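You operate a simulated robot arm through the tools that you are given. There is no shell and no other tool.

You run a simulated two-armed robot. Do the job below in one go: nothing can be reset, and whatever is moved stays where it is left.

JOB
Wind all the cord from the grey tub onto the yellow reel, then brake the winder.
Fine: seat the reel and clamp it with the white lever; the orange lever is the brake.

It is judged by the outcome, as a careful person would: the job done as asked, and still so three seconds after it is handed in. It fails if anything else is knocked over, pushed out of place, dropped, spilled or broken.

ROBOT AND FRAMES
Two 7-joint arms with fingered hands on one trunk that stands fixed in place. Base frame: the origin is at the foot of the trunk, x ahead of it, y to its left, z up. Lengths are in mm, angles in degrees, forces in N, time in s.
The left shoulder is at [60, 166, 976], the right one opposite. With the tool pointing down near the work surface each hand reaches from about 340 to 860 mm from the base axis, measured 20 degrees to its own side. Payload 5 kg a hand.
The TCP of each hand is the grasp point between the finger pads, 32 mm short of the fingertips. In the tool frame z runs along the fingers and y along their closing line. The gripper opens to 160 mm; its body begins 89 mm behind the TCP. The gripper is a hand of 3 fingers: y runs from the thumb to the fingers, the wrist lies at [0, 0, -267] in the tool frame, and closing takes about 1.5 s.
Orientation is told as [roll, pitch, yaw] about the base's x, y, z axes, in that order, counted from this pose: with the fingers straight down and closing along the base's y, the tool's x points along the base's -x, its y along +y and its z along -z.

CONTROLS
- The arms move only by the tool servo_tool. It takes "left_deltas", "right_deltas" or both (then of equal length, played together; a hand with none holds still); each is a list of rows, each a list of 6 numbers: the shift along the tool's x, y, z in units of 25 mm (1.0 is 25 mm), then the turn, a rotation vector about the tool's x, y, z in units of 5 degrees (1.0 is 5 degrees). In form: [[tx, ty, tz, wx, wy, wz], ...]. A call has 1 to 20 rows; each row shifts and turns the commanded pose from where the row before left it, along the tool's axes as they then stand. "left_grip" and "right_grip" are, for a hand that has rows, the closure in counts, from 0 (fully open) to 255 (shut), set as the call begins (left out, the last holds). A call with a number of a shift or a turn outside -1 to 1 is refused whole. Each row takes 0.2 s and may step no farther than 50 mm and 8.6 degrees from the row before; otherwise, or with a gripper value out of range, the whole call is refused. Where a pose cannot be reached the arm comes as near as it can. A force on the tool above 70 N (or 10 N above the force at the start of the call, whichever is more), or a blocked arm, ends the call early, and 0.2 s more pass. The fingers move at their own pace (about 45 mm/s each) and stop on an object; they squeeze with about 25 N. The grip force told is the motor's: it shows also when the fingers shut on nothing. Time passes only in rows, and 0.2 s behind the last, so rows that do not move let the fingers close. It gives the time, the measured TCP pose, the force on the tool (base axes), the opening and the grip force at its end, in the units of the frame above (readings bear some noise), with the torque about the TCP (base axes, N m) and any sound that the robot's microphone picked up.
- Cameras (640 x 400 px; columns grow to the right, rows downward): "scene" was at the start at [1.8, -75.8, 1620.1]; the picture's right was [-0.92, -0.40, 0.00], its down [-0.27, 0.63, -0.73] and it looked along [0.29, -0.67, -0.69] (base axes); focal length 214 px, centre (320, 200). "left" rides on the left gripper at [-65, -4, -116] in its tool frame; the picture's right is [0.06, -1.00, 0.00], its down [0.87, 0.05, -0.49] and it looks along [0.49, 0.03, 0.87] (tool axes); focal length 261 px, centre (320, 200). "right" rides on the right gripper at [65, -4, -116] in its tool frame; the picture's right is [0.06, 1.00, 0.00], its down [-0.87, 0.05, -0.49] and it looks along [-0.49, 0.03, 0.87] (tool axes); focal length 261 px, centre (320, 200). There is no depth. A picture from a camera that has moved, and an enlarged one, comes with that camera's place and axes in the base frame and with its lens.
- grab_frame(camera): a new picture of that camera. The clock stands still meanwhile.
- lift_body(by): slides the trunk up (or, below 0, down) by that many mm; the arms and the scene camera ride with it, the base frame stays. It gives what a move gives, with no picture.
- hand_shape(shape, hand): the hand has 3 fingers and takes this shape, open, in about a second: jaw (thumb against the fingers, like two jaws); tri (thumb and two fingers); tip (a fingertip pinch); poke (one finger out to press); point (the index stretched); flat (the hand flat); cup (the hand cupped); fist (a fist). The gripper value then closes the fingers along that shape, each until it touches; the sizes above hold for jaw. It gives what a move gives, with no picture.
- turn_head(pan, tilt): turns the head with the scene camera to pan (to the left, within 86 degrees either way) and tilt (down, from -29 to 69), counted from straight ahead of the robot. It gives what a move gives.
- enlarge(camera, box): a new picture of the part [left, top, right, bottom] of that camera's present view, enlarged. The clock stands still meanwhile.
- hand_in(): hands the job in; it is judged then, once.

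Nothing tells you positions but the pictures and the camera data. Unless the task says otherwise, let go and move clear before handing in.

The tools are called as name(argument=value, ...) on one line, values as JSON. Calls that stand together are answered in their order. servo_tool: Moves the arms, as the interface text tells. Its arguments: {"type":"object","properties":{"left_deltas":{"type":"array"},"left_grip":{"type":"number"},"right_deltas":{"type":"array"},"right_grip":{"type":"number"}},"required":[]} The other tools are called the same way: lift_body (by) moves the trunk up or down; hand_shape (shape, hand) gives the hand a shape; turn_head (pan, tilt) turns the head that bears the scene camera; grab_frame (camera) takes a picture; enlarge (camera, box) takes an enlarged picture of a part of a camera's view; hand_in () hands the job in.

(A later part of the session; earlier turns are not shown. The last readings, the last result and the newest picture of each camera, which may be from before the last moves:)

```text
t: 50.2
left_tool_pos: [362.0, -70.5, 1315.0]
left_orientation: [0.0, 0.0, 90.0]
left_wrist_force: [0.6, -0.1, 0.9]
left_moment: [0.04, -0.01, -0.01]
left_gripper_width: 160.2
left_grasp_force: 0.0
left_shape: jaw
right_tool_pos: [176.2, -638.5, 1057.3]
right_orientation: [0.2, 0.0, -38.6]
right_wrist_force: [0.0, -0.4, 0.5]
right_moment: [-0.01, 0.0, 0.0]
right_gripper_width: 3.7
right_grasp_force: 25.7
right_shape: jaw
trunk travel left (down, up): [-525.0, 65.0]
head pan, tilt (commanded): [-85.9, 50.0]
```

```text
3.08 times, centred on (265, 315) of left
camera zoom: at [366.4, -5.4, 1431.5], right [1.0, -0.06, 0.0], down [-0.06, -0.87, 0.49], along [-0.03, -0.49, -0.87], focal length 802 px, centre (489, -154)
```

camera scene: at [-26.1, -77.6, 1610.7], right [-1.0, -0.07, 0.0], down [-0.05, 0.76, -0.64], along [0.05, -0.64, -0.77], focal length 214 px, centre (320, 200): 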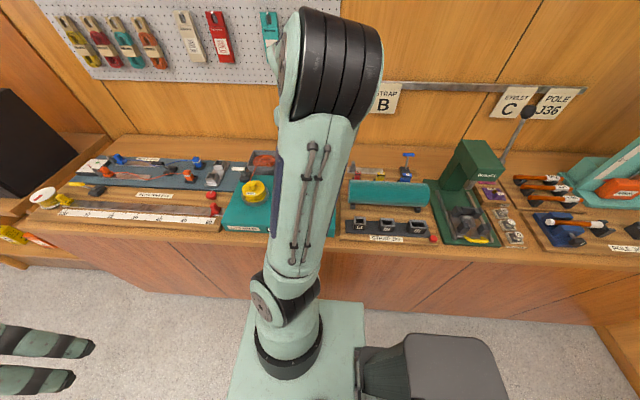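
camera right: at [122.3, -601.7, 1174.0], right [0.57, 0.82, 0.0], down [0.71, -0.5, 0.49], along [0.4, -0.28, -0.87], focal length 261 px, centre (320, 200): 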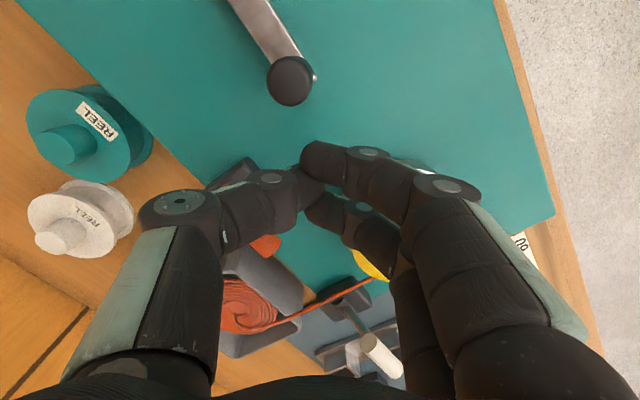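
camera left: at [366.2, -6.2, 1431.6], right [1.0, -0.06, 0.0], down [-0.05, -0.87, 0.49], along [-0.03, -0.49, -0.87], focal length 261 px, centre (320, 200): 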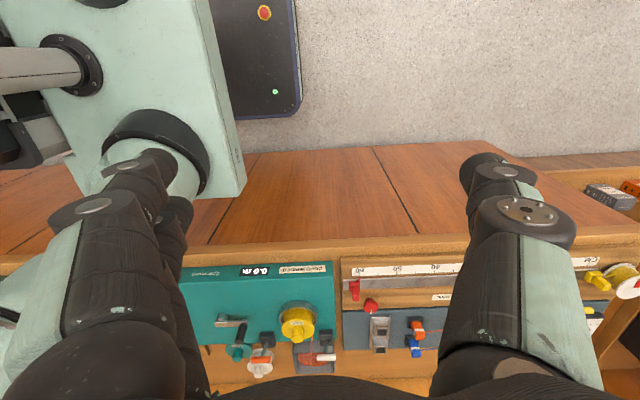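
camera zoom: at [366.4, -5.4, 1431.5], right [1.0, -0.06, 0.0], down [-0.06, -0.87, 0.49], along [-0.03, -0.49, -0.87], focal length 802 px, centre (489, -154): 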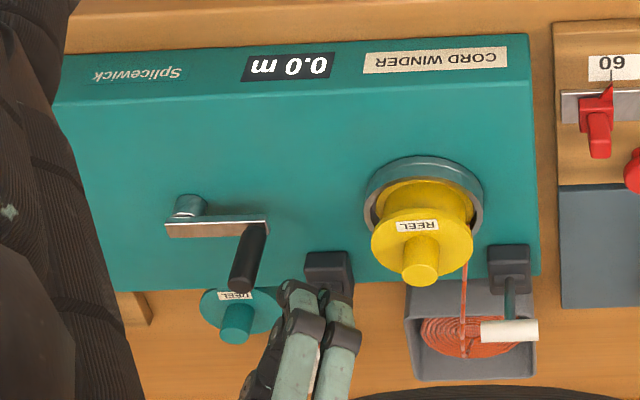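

servo_tool(right_deltas=[[-0.2, -0.25, 0, 0, 0, 0], [-0.2, -0.25, 0, 0, 0, 0], [-0.2, -0.25, 0, 0, 0, 0]])

grab_frame(camera="right")

```text
t: 51.0
left_tool_pos: [361.4, -68.4, 1314.3]
left_orientation: [0.0, 0.1, 90.0]
left_wrist_force: [0.5, -0.3, -0.7]
left_moment: [-0.05, 0.02, 0.0]
left_gripper_width: 160.1
left_grasp_force: 0.0
left_shape: jaw
right_tool_pos: [178.2, -662.7, 1058.1]
right_orientation: [0.1, 0.0, -38.7]
right_wrist_force: [-1.6, 8.2, 15.9]
right_moment: [-0.34, 0.2, -0.1]
right_gripper_width: 4.2
right_grasp_force: 25.4
right_shape: jaw
trunk travel left (down, up): [-525.0, 65.0]
head pan, tilt (commanded): [-85.9, 50.0]
```

```text
taken
camera right: at [123.2, -625.0, 1175.4], right [0.58, 0.82, 0.0], down [0.71, -0.5, 0.49], along [0.4, -0.28, -0.87], focal length 261 px, centre (320, 200)
```

right: 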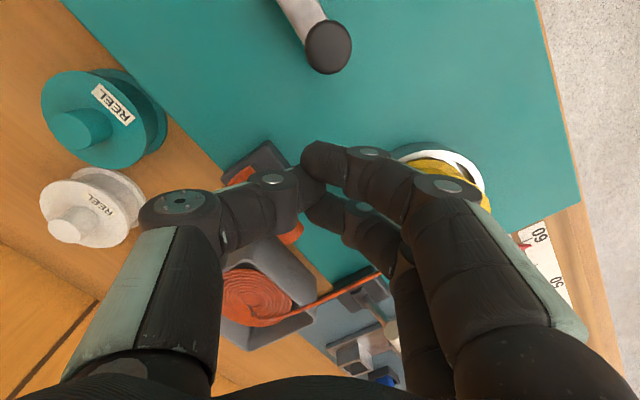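

servo_tool(right_deltas=[[-0.2, -0.25, 0, 0, 0, 0], [-0.2, -0.25, 0, 0, 0, 0]])

enlarge(camera="left", box=[175, 250, 355, 380])

grab_frame(camera="right")

```text
t: 51.6
left_tool_pos: [361.5, -70.0, 1313.7]
left_orientation: [0.0, -0.1, 89.9]
left_wrist_force: [-0.5, -0.2, -0.1]
left_moment: [-0.02, -0.05, 0.01]
left_gripper_width: 159.9
left_grasp_force: 0.1
left_shape: jaw
right_tool_pos: [177.0, -679.7, 1056.3]
right_orientation: [0.0, 0.0, -38.7]
right_wrist_force: [0.6, -0.2, 0.2]
right_moment: [-0.01, -0.02, -0.02]
right_gripper_width: 4.2
right_grasp_force: 25.3
right_shape: jaw
trunk travel left (down, up): [-525.0, 65.0]
head pan, tilt (commanded): [-85.9, 50.0]
```

```text
3.08 times, centred on (265, 315) of left
camera zoom: at [366.6, -5.6, 1431.0], right [1.0, -0.06, 0.0], down [-0.06, -0.87, 0.49], along [-0.03, -0.49, -0.87], focal length 802 px, centre (489, -154)
```

zoom: 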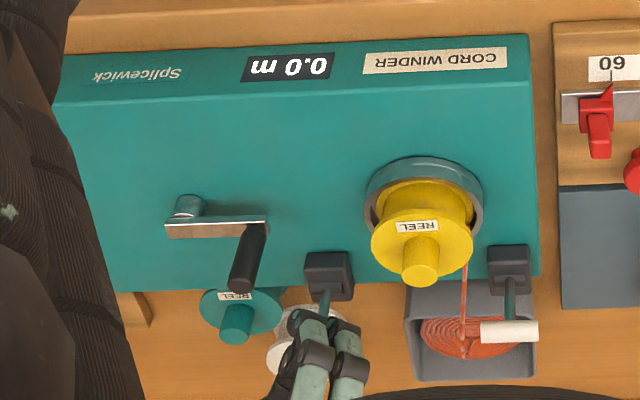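

```text
taken
camera right: at [123.0, -642.6, 1173.4], right [0.57, 0.82, 0.0], down [0.71, -0.5, 0.49], along [0.4, -0.28, -0.87], focal length 261 px, centre (320, 200)
```

right: 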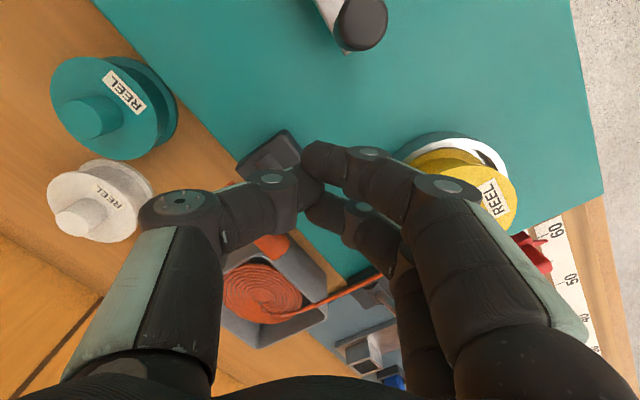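

The orange lever is moving back with little force. I'll continue until it reaches its rear stop.

servo_tool(right_deltas=[[-0.2, -0.25, 0, 0, 0, 0], [-0.2, -0.25, 0, 0, 0, 0], [-0.2, -0.25, 0, 0, 0, 0]])

servo_tool(right_deltas=[[-0.15, -0.19, 0, 0, 0, 0], [-0.15, -0.19, 0, 0, 0, 0]])

grab_frame(camera="right")

```text
t: 52.4
left_tool_pos: [362.1, -71.2, 1312.7]
left_orientation: [0.0, 0.0, 90.0]
left_wrist_force: [-0.6, 0.6, 0.3]
left_moment: [0.03, -0.01, 0.03]
left_gripper_width: 159.7
left_grasp_force: 0.1
left_shape: jaw
right_tool_pos: [177.8, -702.8, 1057.4]
right_orientation: [0.1, 0.0, -38.7]
right_wrist_force: [0.2, 0.3, -0.6]
right_moment: [0.03, -0.02, -0.01]
right_gripper_width: 4.1
right_grasp_force: 24.7
right_shape: jaw
trunk travel left (down, up): [-525.0, 65.0]
head pan, tilt (commanded): [-85.9, 50.0]
```

```text
t: 53.0
left_tool_pos: [362.4, -69.8, 1314.5]
left_orientation: [0.0, 0.0, 90.0]
left_wrist_force: [-0.4, -0.5, 0.4]
left_moment: [0.01, 0.01, -0.03]
left_gripper_width: 160.3
left_grasp_force: 0.2
left_shape: jaw
right_tool_pos: [176.5, -715.5, 1058.0]
right_orientation: [0.1, 0.0, -38.6]
right_wrist_force: [-0.8, 0.8, 0.3]
right_moment: [-0.02, 0.0, 0.0]
right_gripper_width: 3.9
right_grasp_force: 25.0
right_shape: jaw
trunk travel left (down, up): [-525.0, 65.0]
head pan, tilt (commanded): [-85.9, 50.0]
```

```text
taken
camera right: at [123.1, -678.7, 1173.6], right [0.57, 0.82, 0.0], down [0.71, -0.5, 0.49], along [0.4, -0.28, -0.87], focal length 261 px, centre (320, 200)
```

right: 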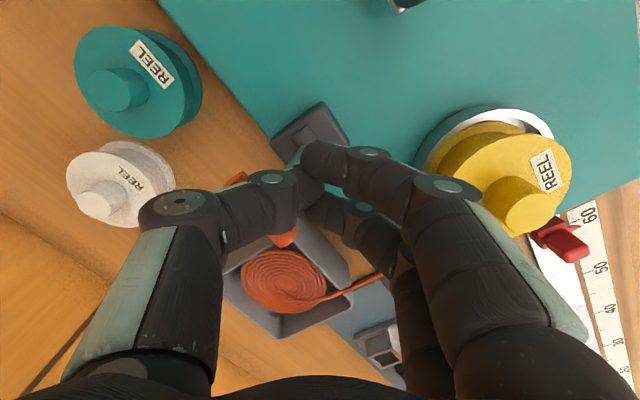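

servo_tool(right_deltas=[[-0.12, -0.15, 0, 0, 0, 0], [-0.12, -0.15, 0, 0, 0, 0]])

grab_frame(camera="right")

enlarge(camera="left", box=[175, 250, 355, 380])

```text
t: 53.6
left_tool_pos: [361.9, -69.4, 1314.9]
left_orientation: [0.0, 0.1, 90.0]
left_wrist_force: [0.4, 0.5, 0.4]
left_moment: [0.04, -0.01, -0.02]
left_gripper_width: 160.0
left_grasp_force: 0.1
left_shape: jaw
right_tool_pos: [177.5, -722.6, 1057.2]
right_orientation: [0.2, 0.1, -38.6]
right_wrist_force: [-2.5, 17.2, 4.9]
right_moment: [0.1, 0.07, -0.23]
right_gripper_width: 3.3
right_grasp_force: 24.9
right_shape: jaw
trunk travel left (down, up): [-525.0, 65.0]
head pan, tilt (commanded): [-85.9, 50.0]
```

```text
taken
camera right: at [123.1, -685.4, 1174.4], right [0.58, 0.82, 0.0], down [0.71, -0.5, 0.49], along [0.4, -0.28, -0.87], focal length 261 px, centre (320, 200)
```

right: 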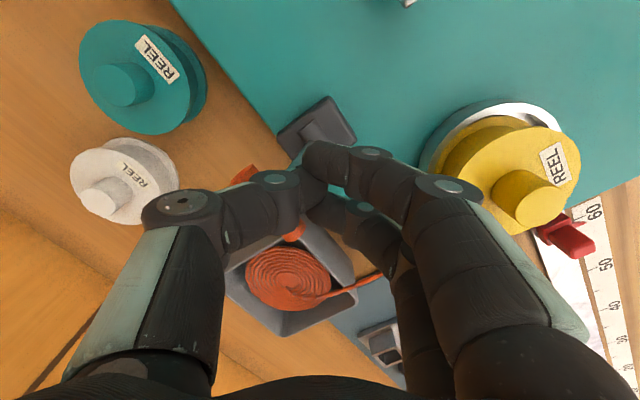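

```text
3.08 times, centred on (265, 315) of left
camera zoom: at [366.2, -3.4, 1431.6], right [1.0, -0.06, 0.0], down [-0.05, -0.87, 0.49], along [-0.03, -0.49, -0.87], focal length 802 px, centre (489, -154)
```

zoom: 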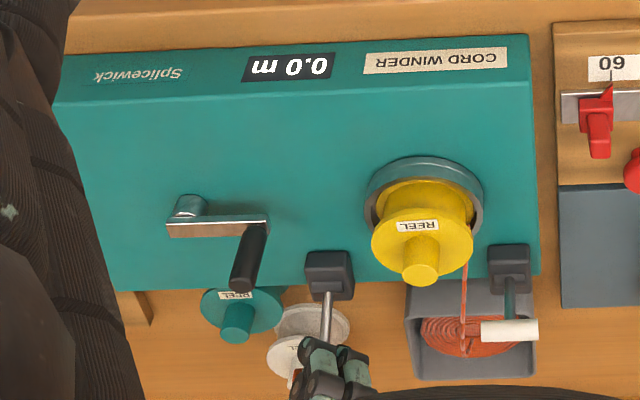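

The orange lever is now against its rear stop. I'll back off, rise, open the fingers and return above the crank handle.

servo_tool(right_deltas=[[0.375, 0.468, 0, 0, 0, 0], [0, 0, -0.95, 0, 0, 0], [0, 0, -0.95, 0, 0, 0], [0, 0, -0.95, 0, 0, 0], [0, 0, -0.95, 0, 0, 0], [0.794, 0.301, 0, 0, 0, 0], [0.794, 0.301, 0, 0, 0, 0], [0.794, 0.301, 0, 0, 0, 0], [0.794, 0.301, 0, 0, 0, 0], [0.794, 0.301, 0, 0, 0, 0], [0, 0, 0, 0, 0, 0]])

servo_tool(right_deltas=[[0, 0, 0, 0, 0, 0], [0, 0, 0, 0, 0, 0], [0, 0, 0, 0, 0, 0], [0, 0, 0, 0, 0, 0], [0, 0, 0, 0, 0, 0]], right_grip=130)

grab_frame(camera="right")

enlarge(camera="left", box=[175, 250, 355, 380])

```text
t: 56.0
left_tool_pos: [362.3, -71.3, 1314.1]
left_orientation: [-0.1, 0.0, 89.9]
left_wrist_force: [0.8, -0.1, 0.0]
left_moment: [0.02, 0.01, 0.01]
left_gripper_width: 160.0
left_grasp_force: 0.1
left_shape: jaw
right_tool_pos: [123.9, -619.0, 1151.7]
right_orientation: [0.1, 0.1, -38.6]
right_wrist_force: [0.1, 0.5, -0.2]
right_moment: [0.07, 0.01, 0.0]
right_gripper_width: 3.7
right_grasp_force: 25.3
right_shape: jaw
trunk travel left (down, up): [-525.0, 65.0]
head pan, tilt (commanded): [-85.9, 50.0]
```

```text
t: 57.2
left_tool_pos: [361.8, -71.1, 1313.5]
left_orientation: [-0.1, 0.0, 90.0]
left_wrist_force: [-0.3, -0.1, 0.1]
left_moment: [0.03, -0.02, 0.02]
left_gripper_width: 159.7
left_grasp_force: 0.0
left_shape: jaw
right_tool_pos: [122.1, -619.2, 1152.6]
right_orientation: [0.0, 0.1, -38.6]
right_wrist_force: [-0.5, 0.5, 0.5]
right_moment: [0.0, 0.01, 0.03]
right_gripper_width: 77.8
right_grasp_force: 0.1
right_shape: jaw
trunk travel left (down, up): [-525.0, 65.0]
head pan, tilt (commanded): [-85.9, 50.0]
```

```text
taken
camera right: at [68.7, -581.4, 1268.6], right [0.57, 0.82, 0.0], down [0.71, -0.5, 0.49], along [0.4, -0.28, -0.87], focal length 261 px, centre (320, 200)
```

right: 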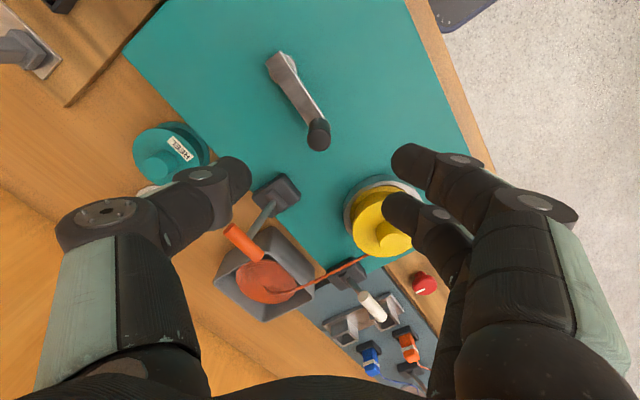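

```text
3.08 times, centred on (265, 315) of left
camera zoom: at [366.7, -5.6, 1431.4], right [1.0, -0.06, 0.0], down [-0.05, -0.87, 0.49], along [-0.03, -0.49, -0.87], focal length 802 px, centre (489, -154)
```

zoom: 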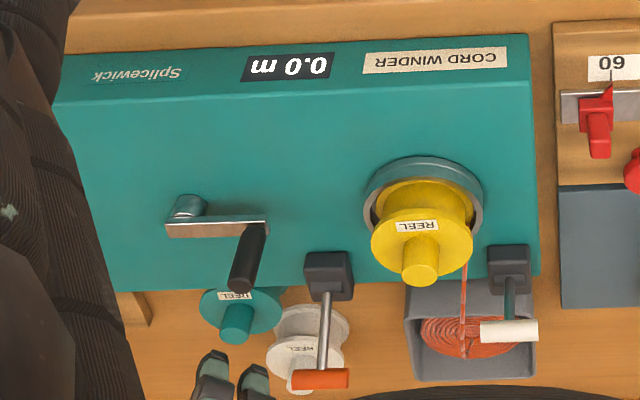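

The orange lever stays back. I'll lower onto the crank handle again, grip it and test a small counter-clockwise turn.

servo_tool(right_deltas=[[0, 0, 0.81, 0, 0, 0], [0, 0, 0.81, 0, 0, 0], [0, 0, 0.81, 0, 0, 0], [0, 0, 0.81, 0, 0, 0], [0, 0, 0.81, 0, 0, 0], [0, 0, 0.81, 0, 0, 0], [0, 0, 0, 0, 0, 0]])

servo_tool(right_deltas=[[0, 0, 0, 0, 0, 0], [0, 0, 0, 0, 0, 0], [0, 0, 0, 0, 0, 0], [0, 0, 0, 0, 0, 0], [0, 0, 0, 0, 0, 0], [0, 0, 0, 0, 0, 0]], right_grip=255)

servo_tool(right_deltas=[[0.356, 0.365, 0, 0, 0, 0]])

grab_frame(camera="right")

enlarge(camera="left", box=[175, 250, 355, 380])

```text
t: 58.8
left_tool_pos: [361.6, -70.0, 1314.0]
left_orientation: [0.1, 0.0, 89.9]
left_wrist_force: [-0.9, -0.5, -0.7]
left_moment: [0.03, 0.0, 0.03]
left_gripper_width: 159.9
left_grasp_force: 0.0
left_shape: jaw
right_tool_pos: [121.8, -618.2, 1031.9]
right_orientation: [0.1, -0.1, -38.6]
right_wrist_force: [0.9, 0.6, -0.1]
right_moment: [-0.01, 0.02, 0.0]
right_gripper_width: 77.6
right_grasp_force: 0.1
right_shape: jaw
trunk travel left (down, up): [-525.0, 65.0]
head pan, tilt (commanded): [-85.9, 50.0]
```

```text
t: 60.2
left_tool_pos: [362.3, -71.3, 1313.7]
left_orientation: [0.0, -0.1, 89.9]
left_wrist_force: [-0.6, 0.0, 0.1]
left_moment: [0.01, -0.02, 0.04]
left_gripper_width: 159.8
left_grasp_force: 0.0
left_shape: jaw
right_tool_pos: [122.2, -619.2, 1032.0]
right_orientation: [0.1, -0.1, -38.5]
right_wrist_force: [-2.2, -0.4, -2.7]
right_moment: [-0.01, -0.01, 0.0]
right_gripper_width: 7.9
right_grasp_force: 25.0
right_shape: jaw
trunk travel left (down, up): [-525.0, 65.0]
head pan, tilt (commanded): [-85.9, 50.0]
```

```text
t: 60.6
left_tool_pos: [361.6, -71.9, 1313.6]
left_orientation: [-0.1, -0.1, 90.0]
left_wrist_force: [0.1, -0.9, 0.5]
left_moment: [0.01, 0.03, 0.01]
left_gripper_width: 159.9
left_grasp_force: 0.0
left_shape: jaw
right_tool_pos: [122.0, -610.4, 1031.0]
right_orientation: [-0.1, -0.2, -38.5]
right_wrist_force: [0.4, -14.3, -0.3]
right_moment: [-0.28, -0.02, -0.02]
right_gripper_width: 7.0
right_grasp_force: 25.5
right_shape: jaw
trunk travel left (down, up): [-525.0, 65.0]
head pan, tilt (commanded): [-85.9, 50.0]
```

```text
taken
camera right: at [67.9, -572.3, 1147.8], right [0.57, 0.82, 0.0], down [0.71, -0.5, 0.49], along [0.4, -0.28, -0.87], focal length 261 px, centre (320, 200)
```

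right: 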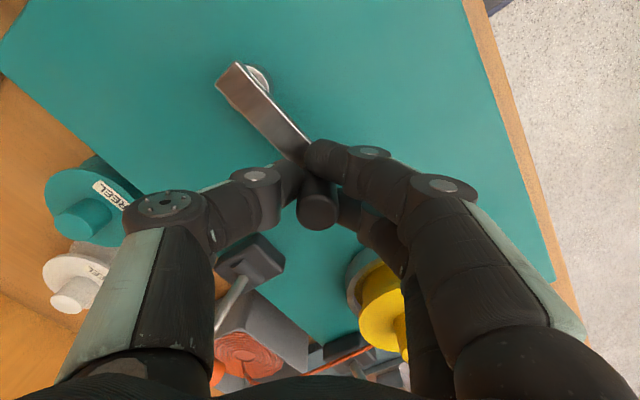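

```text
3.08 times, centred on (265, 315) of left
camera zoom: at [366.8, -7.8, 1431.3], right [1.0, -0.06, 0.0], down [-0.05, -0.87, 0.49], along [-0.03, -0.49, -0.87], focal length 802 px, centre (489, -154)
```

zoom: 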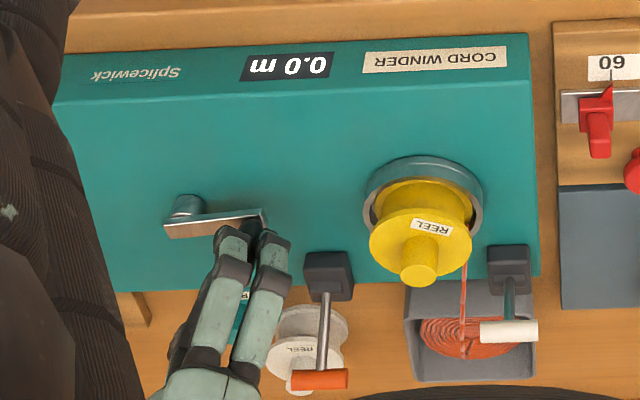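

The brake is released: the crank and reel both turned slightly. I'll continue counter-clockwise to 90° along the circle and check force and display.

servo_tool(right_deltas=[[0.4172, 0.2859, 0, 0, 0, 0], [0.465, 0.199, 0, 0, 0, 0], [0.4949, 0.1045, 0, 0, 0, 0], [0.5058, 0.006, 0, 0, 0, 0], [0.4972, -0.0928, 0, 0, 0, 0], [0.4695, -0.1881, 0, 0, 0, 0], [0.4239, -0.276, 0, 0, 0, 0]])

grab_frame(camera="right")

enlarge(camera="left", box=[175, 250, 355, 380])

```text
t: 62.2
left_tool_pos: [361.7, -71.4, 1314.6]
left_orientation: [-0.1, 0.0, 89.9]
left_wrist_force: [0.4, -0.2, 0.4]
left_moment: [0.01, -0.04, -0.02]
left_gripper_width: 160.0
left_grasp_force: 0.2
left_shape: jaw
right_tool_pos: [57.2, -555.2, 1032.7]
right_orientation: [0.0, 0.0, -38.6]
right_wrist_force: [1.0, -0.5, -0.5]
right_moment: [0.0, -0.05, 0.01]
right_gripper_width: 3.3
right_grasp_force: 25.2
right_shape: jaw
trunk travel left (down, up): [-525.0, 65.0]
head pan, tilt (commanded): [-85.9, 50.0]
```

```text
taken
camera right: at [3.7, -517.2, 1147.8], right [0.57, 0.82, 0.0], down [0.71, -0.5, 0.49], along [0.4, -0.28, -0.87], focal length 261 px, centre (320, 200)
```

right: 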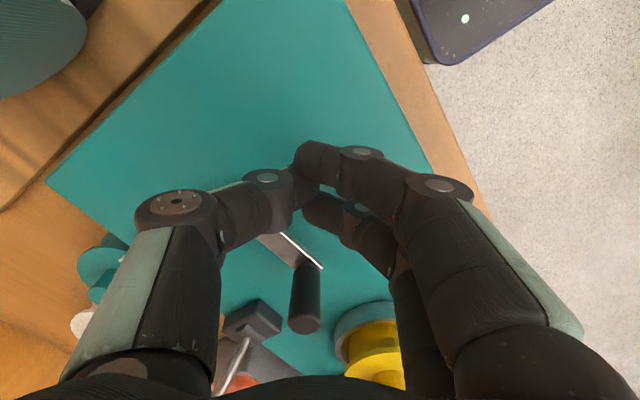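

```text
3.08 times, centred on (265, 315) of left
camera zoom: at [366.4, -5.6, 1431.5], right [1.0, -0.06, 0.0], down [-0.06, -0.87, 0.49], along [-0.03, -0.49, -0.87], focal length 802 px, centre (489, -154)
```

zoom: 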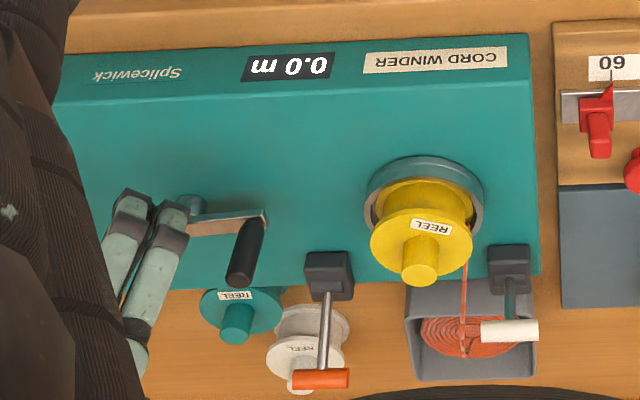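

The grip slips sideways when the pull is along the fingers' open direction. I'll raise clear and look at the "tri" shape, which may cage the handle from all sides.

servo_tool(right_deltas=[[0, 0, -0.9, 0, 0, 0], [0, 0, -0.9, 0, 0, 0], [0, 0, -0.9, 0, 0, 0], [0, 0, -0.9, 0, 0, 0], [0, 0, -0.9, 0, 0, 0]])

hand_shape(hand="right", shape="tri")

grab_frame(camera="right")

```text
t: 63.4
left_tool_pos: [361.0, -69.4, 1313.7]
left_orientation: [0.0, 0.0, 90.0]
left_wrist_force: [0.7, 0.5, 0.8]
left_moment: [0.0, -0.01, 0.0]
left_gripper_width: 159.8
left_grasp_force: 0.0
left_shape: jaw
right_tool_pos: [56.8, -553.1, 1143.8]
right_orientation: [0.1, 0.0, -38.6]
right_wrist_force: [0.2, -0.1, -0.7]
right_moment: [-0.01, 0.02, 0.0]
right_gripper_width: 3.2
right_grasp_force: 24.8
right_shape: jaw
trunk travel left (down, up): [-525.0, 65.0]
head pan, tilt (commanded): [-85.9, 50.0]
```

```text
t: 64.3
left_tool_pos: [362.0, -69.9, 1314.2]
left_orientation: [0.0, 0.0, 90.0]
left_wrist_force: [0.7, -0.2, 0.1]
left_moment: [0.01, 0.04, -0.02]
left_gripper_width: 160.0
left_grasp_force: 0.0
left_shape: jaw
right_tool_pos: [58.6, -553.0, 1143.6]
right_orientation: [0.1, -0.1, -38.6]
right_wrist_force: [0.4, 0.2, -0.3]
right_moment: [-0.03, 0.02, -0.01]
right_gripper_width: 160.1
right_grasp_force: 0.0
right_shape: tri
trunk travel left (down, up): [-525.0, 65.0]
head pan, tilt (commanded): [-85.9, 50.0]
```

```text
taken
camera right: at [4.1, -517.0, 1259.3], right [0.57, 0.82, 0.0], down [0.71, -0.5, 0.49], along [0.4, -0.28, -0.87], focal length 261 px, centre (320, 200)
```

right: 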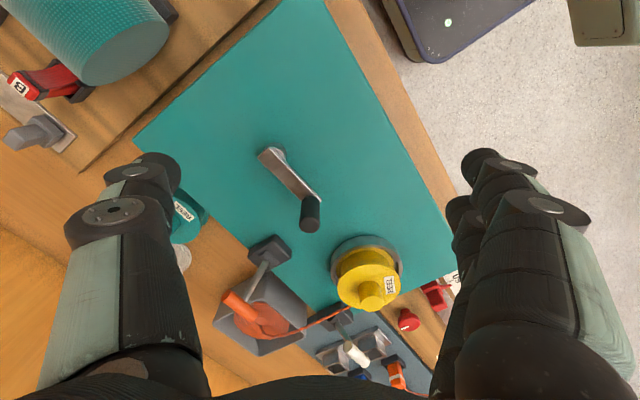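

servo_tool(right_deltas=[[0, 0, 0, 0, 0, 0], [0, 0, 0, 0, 0, 0], [0, 0, 0, 0, 0, 0], [0, 0, 0, 0, 0, 0], [0, 0, 0, 0, 0, 0], [0, 0, 0, 0, 0, 0], [0, 0, 0, 0, 0, 0]], right_grip=190)

grab_frame(camera="right")

```text
t: 65.9
left_tool_pos: [361.7, -71.1, 1313.5]
left_orientation: [-0.1, 0.0, 89.9]
left_wrist_force: [-0.5, 0.5, -1.4]
left_moment: [0.01, -0.01, 0.01]
left_gripper_width: 159.8
left_grasp_force: 0.1
left_shape: jaw
right_tool_pos: [59.9, -553.7, 1143.3]
right_orientation: [0.2, -0.1, -38.6]
right_wrist_force: [-0.6, -0.3, 0.6]
right_moment: [-0.02, -0.02, 0.0]
right_gripper_width: 41.3
right_grasp_force: 0.1
right_shape: tri
trunk travel left (down, up): [-525.0, 65.0]
head pan, tilt (commanded): [-85.9, 50.0]
```

```text
taken
camera right: at [4.1, -517.0, 1259.5], right [0.57, 0.82, 0.0], down [0.71, -0.5, 0.49], along [0.4, -0.28, -0.87], focal length 261 px, centre (320, 200)
```

right: 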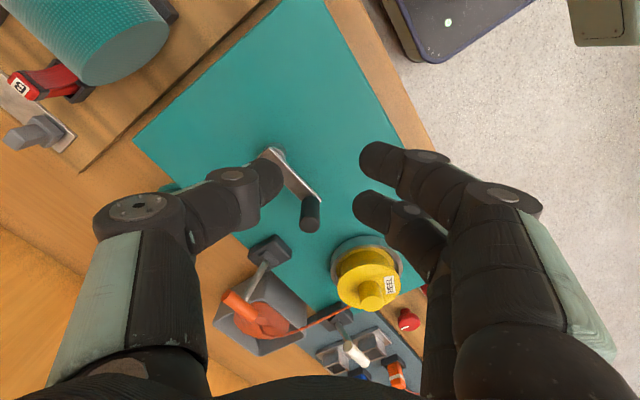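

The "tri" shape is like the jaw, so caging won't help. I'll push the crank handle instead: closed fingers placed behind it (clockwise side), moving on a circle around the hub. I'll get into position with the fingers closed.

servo_tool(right_deltas=[[-0.888, -0.387, 0, 0, 0, 0], [-0.888, -0.387, 0, 0, 0, 0], [-0.888, -0.387, 0, 0, 0, 0], [-0.888, -0.387, 0, 0, 0, 0], [-0.888, -0.387, 0, 0, 0, 0], [0, 0, 0, 0, 0, 0], [0, 0, 0, 0, 0, 0], [0, 0, 0, 0, 0, 0]], right_grip=255)

grab_frame(camera="right")

```text
t: 67.7
left_tool_pos: [361.4, -69.7, 1313.7]
left_orientation: [-0.1, 0.1, 89.9]
left_wrist_force: [-0.2, 1.1, -0.3]
left_moment: [-0.02, 0.01, 0.02]
left_gripper_width: 159.9
left_grasp_force: 0.1
left_shape: jaw
right_tool_pos: [115.2, -662.0, 1144.5]
right_orientation: [0.1, -0.1, -38.6]
right_wrist_force: [0.6, 0.2, 0.3]
right_moment: [0.0, -0.02, 0.02]
right_gripper_width: 0.0
right_grasp_force: 25.3
right_shape: tri
trunk travel left (down, up): [-525.0, 65.0]
head pan, tilt (commanded): [-85.9, 50.0]
```

```text
taken
camera right: at [61.1, -624.4, 1259.8], right [0.57, 0.82, 0.0], down [0.71, -0.5, 0.49], along [0.4, -0.28, -0.87], focal length 261 px, centre (320, 200)
```

right: 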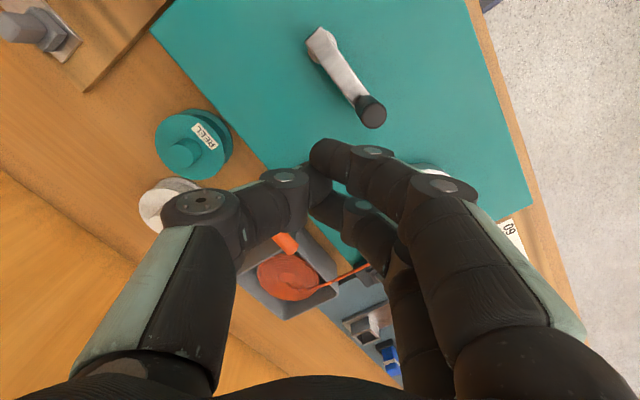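

servo_tool(right_deltas=[[0, 0, 0.908, 0, 0, 0], [0, 0, 0.908, 0, 0, 0], [0, 0, 0.908, 0, 0, 0], [0, 0, 0.908, 0, 0, 0], [0, 0, 0.908, 0, 0, 0], [0, 0, 0, 0, 0, 0]])

grab_frame(camera="right")

enlarge(camera="left", box=[175, 250, 355, 380])

```text
t: 69.1
left_tool_pos: [360.9, -71.4, 1316.8]
left_orientation: [0.0, 0.0, 90.0]
left_wrist_force: [0.3, -0.2, -0.2]
left_moment: [0.01, -0.02, -0.03]
left_gripper_width: 159.9
left_grasp_force: 0.0
left_shape: jaw
right_tool_pos: [114.9, -664.7, 1031.1]
right_orientation: [-0.2, -0.3, -38.5]
right_wrist_force: [-5.2, -23.3, 28.0]
right_moment: [1.26, -0.26, 0.01]
right_gripper_width: 0.3
right_grasp_force: 25.3
right_shape: tri
trunk travel left (down, up): [-525.0, 65.0]
head pan, tilt (commanded): [-85.9, 50.0]
```

```text
taken
camera right: at [60.0, -626.7, 1147.7], right [0.57, 0.82, 0.0], down [0.71, -0.5, 0.5], along [0.4, -0.29, -0.87], focal length 261 px, centre (320, 200)
```

right: 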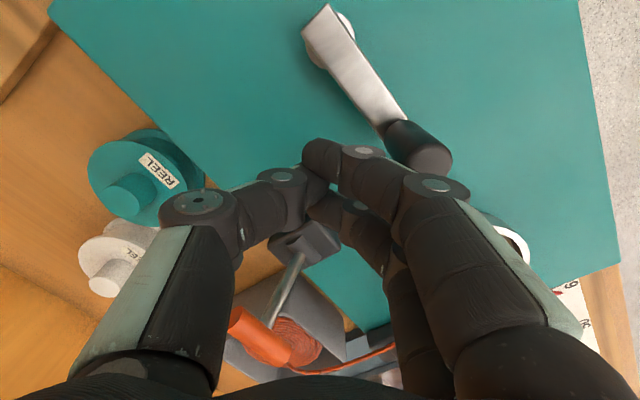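

```text
3.08 times, centred on (265, 315) of left
camera zoom: at [365.9, -6.1, 1432.0], right [1.0, -0.06, 0.0], down [-0.05, -0.87, 0.49], along [-0.03, -0.49, -0.87], focal length 802 px, centre (489, -154)
```

zoom: 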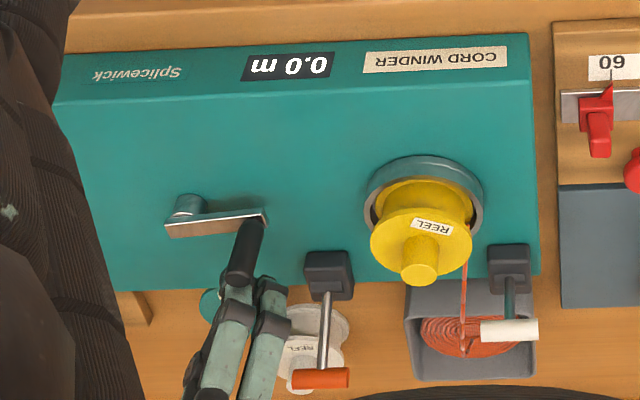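

The closed fingers flare outward above the tips and press on the handle's top edge. I'll back away and up, then look at the "point" shape as a straight rod for pushing.

servo_tool(right_deltas=[[-0.2, -0.25, 0, 0, 0, 0], [-0.05, -0.06, -0.6, 0, 0, 0], [0, 0, -0.9, 0, 0, 0], [0, 0, -0.9, 0, 0, 0], [0, 0, -0.9, 0, 0, 0], [0, 0, -0.9, 0, 0, 0]])

hand_shape(hand="right", shape="point")

grab_frame(camera="right")

grab_frame(camera="left")

```text
t: 70.5
left_tool_pos: [361.1, -69.7, 1314.2]
left_orientation: [0.0, 0.1, 90.0]
left_wrist_force: [0.7, -0.1, -0.4]
left_moment: [-0.03, -0.03, -0.01]
left_gripper_width: 159.8
left_grasp_force: 0.0
left_shape: jaw
right_tool_pos: [114.3, -671.3, 1135.7]
right_orientation: [0.1, 0.1, -38.6]
right_wrist_force: [0.6, -0.9, -1.0]
right_moment: [0.02, -0.02, -0.03]
right_gripper_width: 0.0
right_grasp_force: 24.8
right_shape: tri
trunk travel left (down, up): [-525.0, 65.0]
head pan, tilt (commanded): [-85.9, 50.0]
```

```text
t: 71.4
left_tool_pos: [362.0, -70.3, 1314.7]
left_orientation: [0.0, 0.0, 90.0]
left_wrist_force: [0.0, 0.2, 0.2]
left_moment: [-0.02, 0.0, -0.01]
left_gripper_width: 160.0
left_grasp_force: 0.0
left_shape: jaw
right_tool_pos: [114.7, -671.0, 1136.0]
right_orientation: [0.0, 0.1, -38.5]
right_wrist_force: [0.7, -0.1, -0.3]
right_moment: [-0.02, -0.03, 0.03]
right_gripper_width: 0.0
right_grasp_force: 0.1
right_shape: point
trunk travel left (down, up): [-525.0, 65.0]
head pan, tilt (commanded): [-85.9, 50.0]
```

```text
taken
camera right: at [60.4, -634.2, 1251.6], right [0.57, 0.82, 0.0], down [0.71, -0.5, 0.49], along [0.4, -0.28, -0.87], focal length 261 px, centre (320, 200)
```

right: 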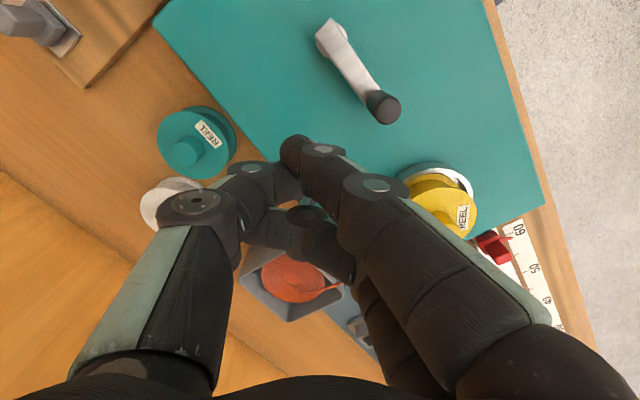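

```text
taken
camera left: at [366.6, -5.7, 1431.4], right [1.0, -0.06, 0.0], down [-0.05, -0.87, 0.49], along [-0.03, -0.49, -0.87], focal length 261 px, centre (320, 200)
```

left: 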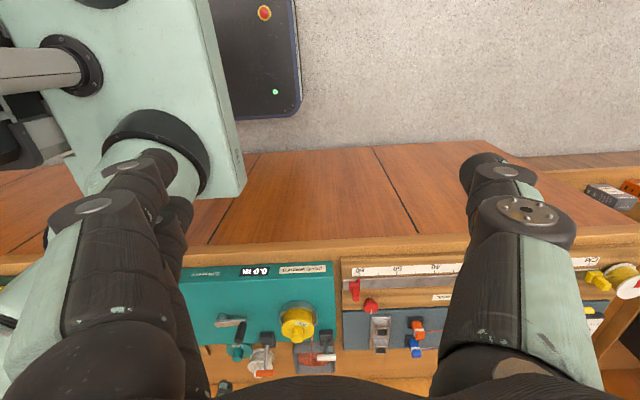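

The "point" finger is slanted. A fully open jaw has nearly vertical fingers, so the thumb alone can serve as a straight vertical pusher, with the other fingers out over clear space toward +y at yaw 0. I'll set jaw, rotate to yaw 0 and look.

hand_shape(hand="right", shape="jaw")

servo_tool(right_deltas=[[0, 0, 0, 0, 0, -0.965], [0, 0, 0, 0, 0, -0.965], [0, 0, 0, 0, 0, -0.965], [0, 0, 0, 0, 0, -0.965], [0, 0, 0, 0, 0, -0.965], [0, 0, 0, 0, 0, -0.965], [0, 0, 0, 0, 0, -0.965], [0, 0, 0, 0, 0, -0.965], [0, 0, 0, 0, 0, 0]], right_grip=0)

grab_frame(camera="right")

grab_frame(camera="scene")

```text
t: 72.3
left_tool_pos: [361.7, -69.7, 1313.6]
left_orientation: [0.0, 0.0, 89.9]
left_wrist_force: [0.4, 0.3, -0.2]
left_moment: [-0.02, 0.0, 0.02]
left_gripper_width: 159.7
left_grasp_force: 0.0
left_shape: jaw
right_tool_pos: [114.5, -672.1, 1135.6]
right_orientation: [0.0, 0.0, -38.6]
right_wrist_force: [0.6, -0.1, 0.7]
right_moment: [0.0, -0.01, 0.0]
right_gripper_width: 159.9
right_grasp_force: 0.0
right_shape: jaw
trunk travel left (down, up): [-525.0, 65.0]
head pan, tilt (commanded): [-85.9, 50.0]
```

```text
t: 74.3
left_tool_pos: [361.2, -69.2, 1313.0]
left_orientation: [-0.1, 0.0, 90.0]
left_wrist_force: [0.4, 0.3, 0.4]
left_moment: [-0.02, -0.03, 0.02]
left_gripper_width: 159.7
left_grasp_force: 0.1
left_shape: jaw
right_tool_pos: [114.1, -672.1, 1135.5]
right_orientation: [0.1, 0.0, 0.1]
right_wrist_force: [0.1, 0.6, 0.3]
right_moment: [0.0, 0.04, 0.01]
right_gripper_width: 159.9
right_grasp_force: 0.0
right_shape: jaw
trunk travel left (down, up): [-525.0, 65.0]
head pan, tilt (commanded): [-85.9, 50.0]
```

```text
taken
camera right: at [49.0, -676.4, 1251.6], right [-0.06, 1.0, 0.0], down [0.87, 0.06, 0.49], along [0.49, 0.03, -0.87], focal length 261 px, centre (320, 200)
```

right: 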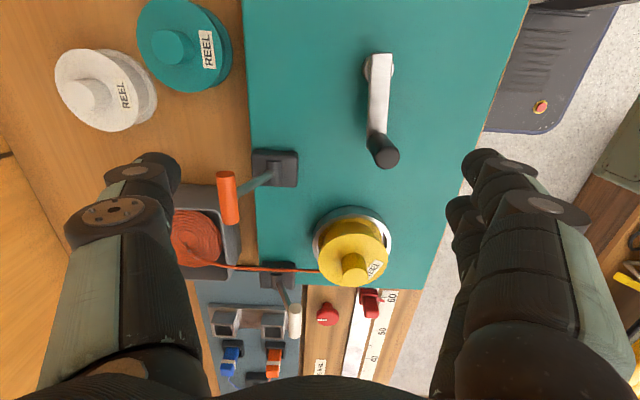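

```text
taken
camera scene: at [-25.8, -77.1, 1610.7], right [-1.0, -0.07, 0.0], down [-0.05, 0.76, -0.64], along [0.05, -0.64, -0.77], focal length 214 px, centre (320, 200)
```

scene: 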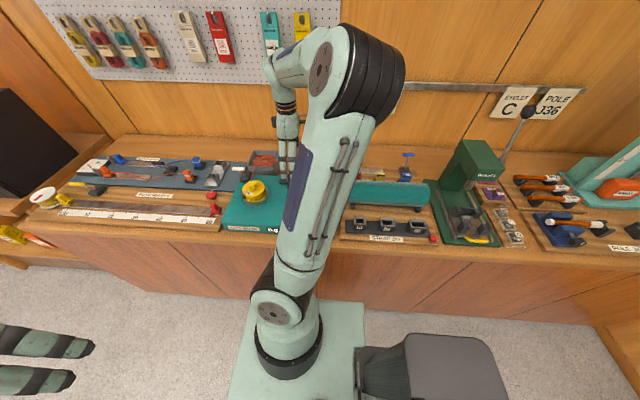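

enlarge(camera="right", box=[60, 130, 220, 260])

enlarge(camera="right", box=[330, 30, 490, 190])

```text
3.08 times, centred on (140, 195) of right
camera zoom: at [49.0, -676.4, 1251.6], right [-0.06, 1.0, 0.0], down [0.87, 0.06, 0.49], along [0.49, 0.03, -0.87], focal length 802 px, centre (874, 215)
```

zoom: 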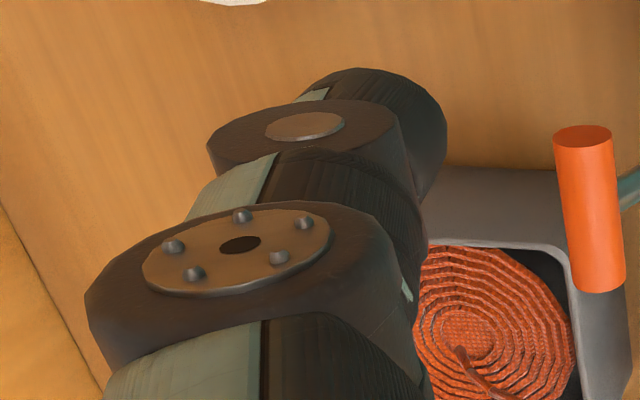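

```text
2.50 times, centred on (410, 110) of right
camera zoom: at [49.0, -676.4, 1251.6], right [-0.06, 1.0, 0.0], down [0.87, 0.06, 0.49], along [0.49, 0.03, -0.87], focal length 652 px, centre (95, 425)
```

zoom: 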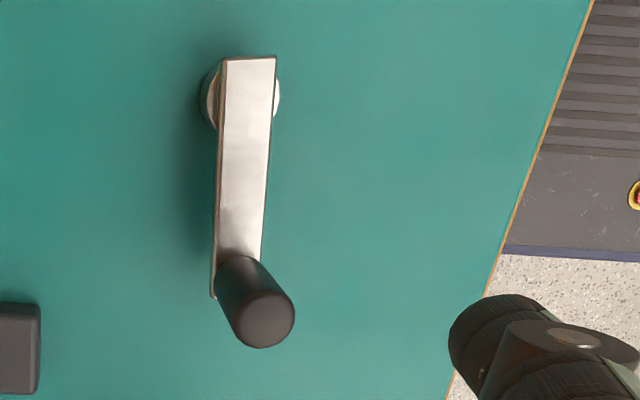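

The thumb flares slightly outward when fully open. I'll close partway (about 107 mm opening) to bring the thumb vertical.

servo_tool(right_deltas=[[0, 0, 0, 0, 0, 0], [0, 0, 0, 0, 0, 0], [0, 0, 0, 0, 0, 0], [0, 0, 0, 0, 0, 0]], right_grip=75)

grab_frame(camera="right")

enlarge(camera="right", box=[100, 130, 260, 260])

```text
t: 75.3
left_tool_pos: [361.4, -70.1, 1313.5]
left_orientation: [0.0, 0.1, 89.9]
left_wrist_force: [0.2, 0.2, 0.0]
left_moment: [0.02, 0.01, -0.01]
left_gripper_width: 159.9
left_grasp_force: 0.1
left_shape: jaw
right_tool_pos: [115.3, -672.0, 1134.9]
right_orientation: [0.0, -0.1, -0.1]
right_wrist_force: [0.4, 0.2, -0.2]
right_moment: [0.01, 0.02, -0.01]
right_gripper_width: 113.4
right_grasp_force: 0.0
right_shape: jaw
trunk travel left (down, up): [-525.0, 65.0]
head pan, tilt (commanded): [-85.9, 50.0]
```

```text
taken
camera right: at [48.9, -676.4, 1251.5], right [-0.06, 1.0, 0.0], down [0.87, 0.05, 0.49], along [0.49, 0.03, -0.87], focal length 261 px, centre (320, 200)
```

right: 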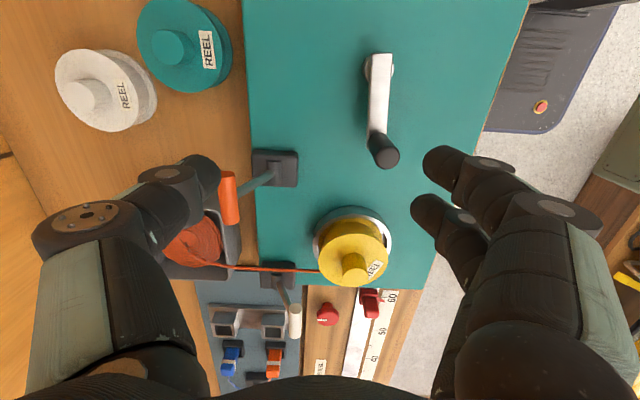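

```text
3.08 times, centred on (180, 195) of right
camera zoom: at [48.9, -676.4, 1251.5], right [-0.06, 1.0, 0.0], down [0.87, 0.05, 0.49], along [0.49, 0.03, -0.87], focal length 802 px, centre (751, 215)
```

zoom: 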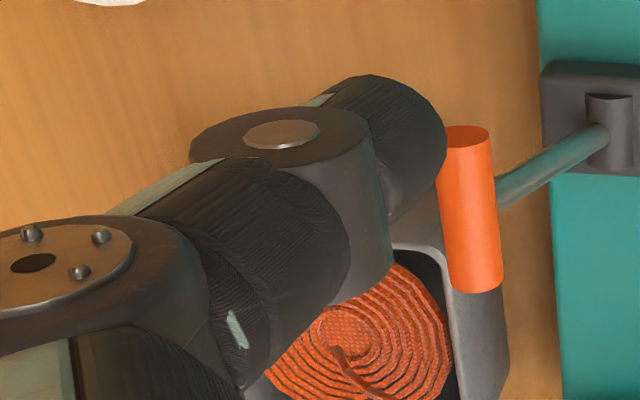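

The thumb's last link is now vertical, with its centre at about tool y=−71. I'll place it about 12° behind the crank handle (clockwise side) and lower it to push height.

servo_tool(right_deltas=[[-0.035, 0.936, 0, 0, 0, 0], [-0.035, 0.936, 0, 0, 0, 0], [-0.035, 0.936, 0, 0, 0, 0], [-0.035, 0.936, 0, 0, 0, 0], [0, 0, 0.84, 0, 0, 0], [0, 0, 0.84, 0, 0, 0], [0, 0, 0.84, 0, 0, 0], [0, 0, 0.84, 0, 0, 0], [0, 0, 0.84, 0, 0, 0], [0, 0, 0, 0, 0, 0]])

grab_frame(camera="right")

grab_frame(camera="scene")

enlarge(camera="left", box=[175, 250, 355, 380])

```text
t: 77.5
left_tool_pos: [362.0, -69.7, 1314.4]
left_orientation: [0.1, 0.0, 90.0]
left_wrist_force: [-0.3, -0.5, 0.7]
left_moment: [-0.01, 0.0, 0.01]
left_gripper_width: 160.0
left_grasp_force: 0.1
left_shape: jaw
right_tool_pos: [119.0, -578.3, 1029.7]
right_orientation: [0.1, -0.1, -0.1]
right_wrist_force: [0.3, 0.7, -0.8]
right_moment: [-0.03, 0.01, -0.02]
right_gripper_width: 113.4
right_grasp_force: 0.2
right_shape: jaw
trunk travel left (down, up): [-525.0, 65.0]
head pan, tilt (commanded): [-85.9, 50.0]
```

```text
taken
camera right: at [52.3, -582.6, 1146.8], right [-0.06, 1.0, 0.0], down [0.87, 0.05, 0.49], along [0.49, 0.03, -0.87], focal length 261 px, centre (320, 200)
```

right: 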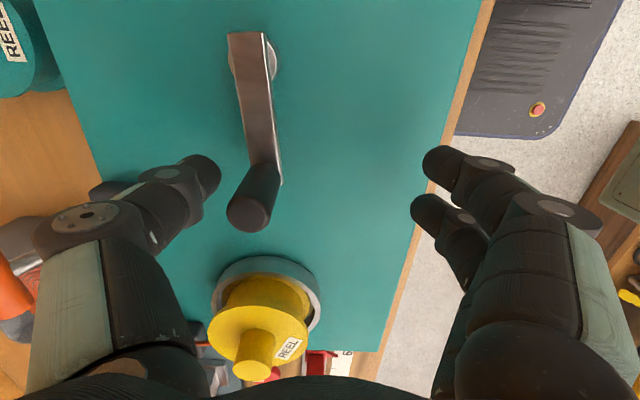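

```text
taken
camera scene: at [-26.0, -76.7, 1610.7], right [-1.0, -0.07, 0.0], down [-0.05, 0.76, -0.64], along [0.05, -0.64, -0.77], focal length 214 px, centre (320, 200)
```

scene: 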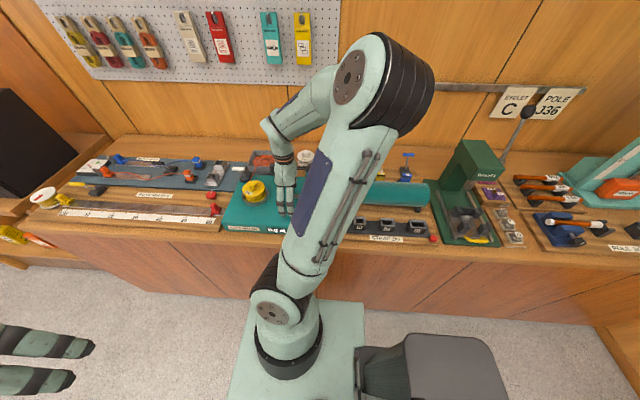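

```text
3.08 times, centred on (265, 315) of left
camera zoom: at [366.5, -5.4, 1431.5], right [1.0, -0.06, 0.0], down [-0.06, -0.87, 0.49], along [-0.03, -0.49, -0.87], focal length 802 px, centre (489, -154)
```

zoom: 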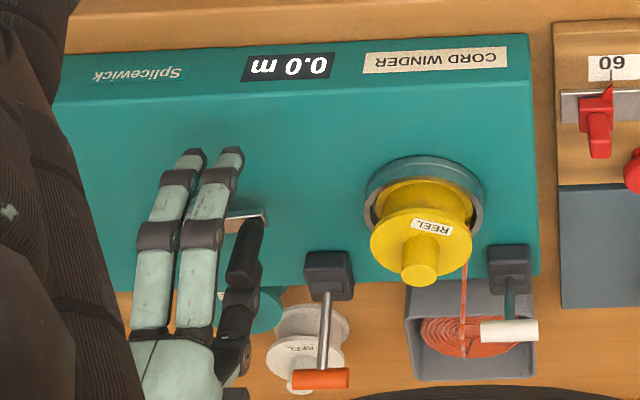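

The thumb is just behind the crank handle. I'll push counter-clockwise through a test arc of about 45° and check.

servo_tool(right_deltas=[[-0.1609, 0.3885, 0, 0, 0, 0], [-0.0982, 0.4089, 0, 0, 0, 0], [-0.033, 0.4192, 0, 0, 0, 0], [0.033, 0.4192, 0, 0, 0, 0], [0.0982, 0.4089, 0, 0, 0, 0]])

grab_frame(camera="right")

enlarge(camera="left", box=[175, 250, 355, 380])

```text
t: 78.7
left_tool_pos: [361.6, -73.9, 1313.2]
left_orientation: [-0.1, 0.0, 90.1]
left_wrist_force: [-0.2, 0.9, 1.0]
left_moment: [-0.05, -0.02, 0.0]
left_gripper_width: 160.3
left_grasp_force: 0.1
left_shape: jaw
right_tool_pos: [122.8, -534.9, 1031.5]
right_orientation: [-0.6, -0.3, 0.1]
right_wrist_force: [0.7, -50.4, -4.8]
right_moment: [0.78, -0.03, -0.04]
right_gripper_width: 118.6
right_grasp_force: 0.0
right_shape: jaw
trunk travel left (down, up): [-525.0, 65.0]
head pan, tilt (commanded): [-85.9, 50.0]
```

```text
taken
camera right: at [56.9, -537.3, 1147.1], right [-0.07, 1.0, -0.01], down [0.87, 0.06, 0.5], along [0.5, 0.02, -0.87], focal length 261 px, centre (320, 200)
```

right: 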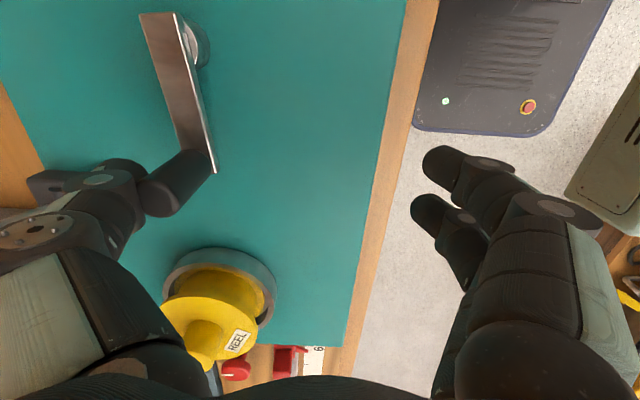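

```text
3.08 times, centred on (265, 315) of left
camera zoom: at [366.3, -8.7, 1431.9], right [1.0, -0.06, 0.0], down [-0.05, -0.87, 0.49], along [-0.03, -0.49, -0.87], focal length 802 px, centre (489, -154)
```

zoom: 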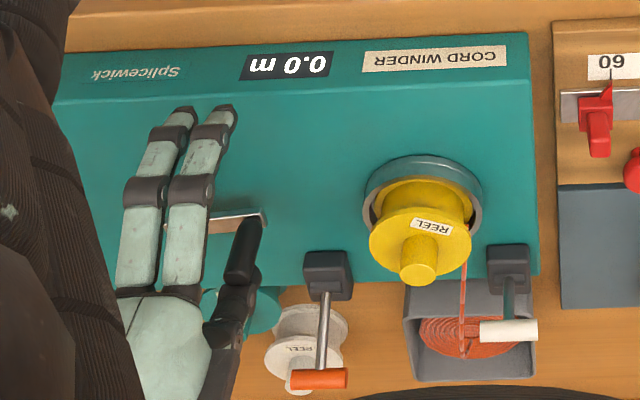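

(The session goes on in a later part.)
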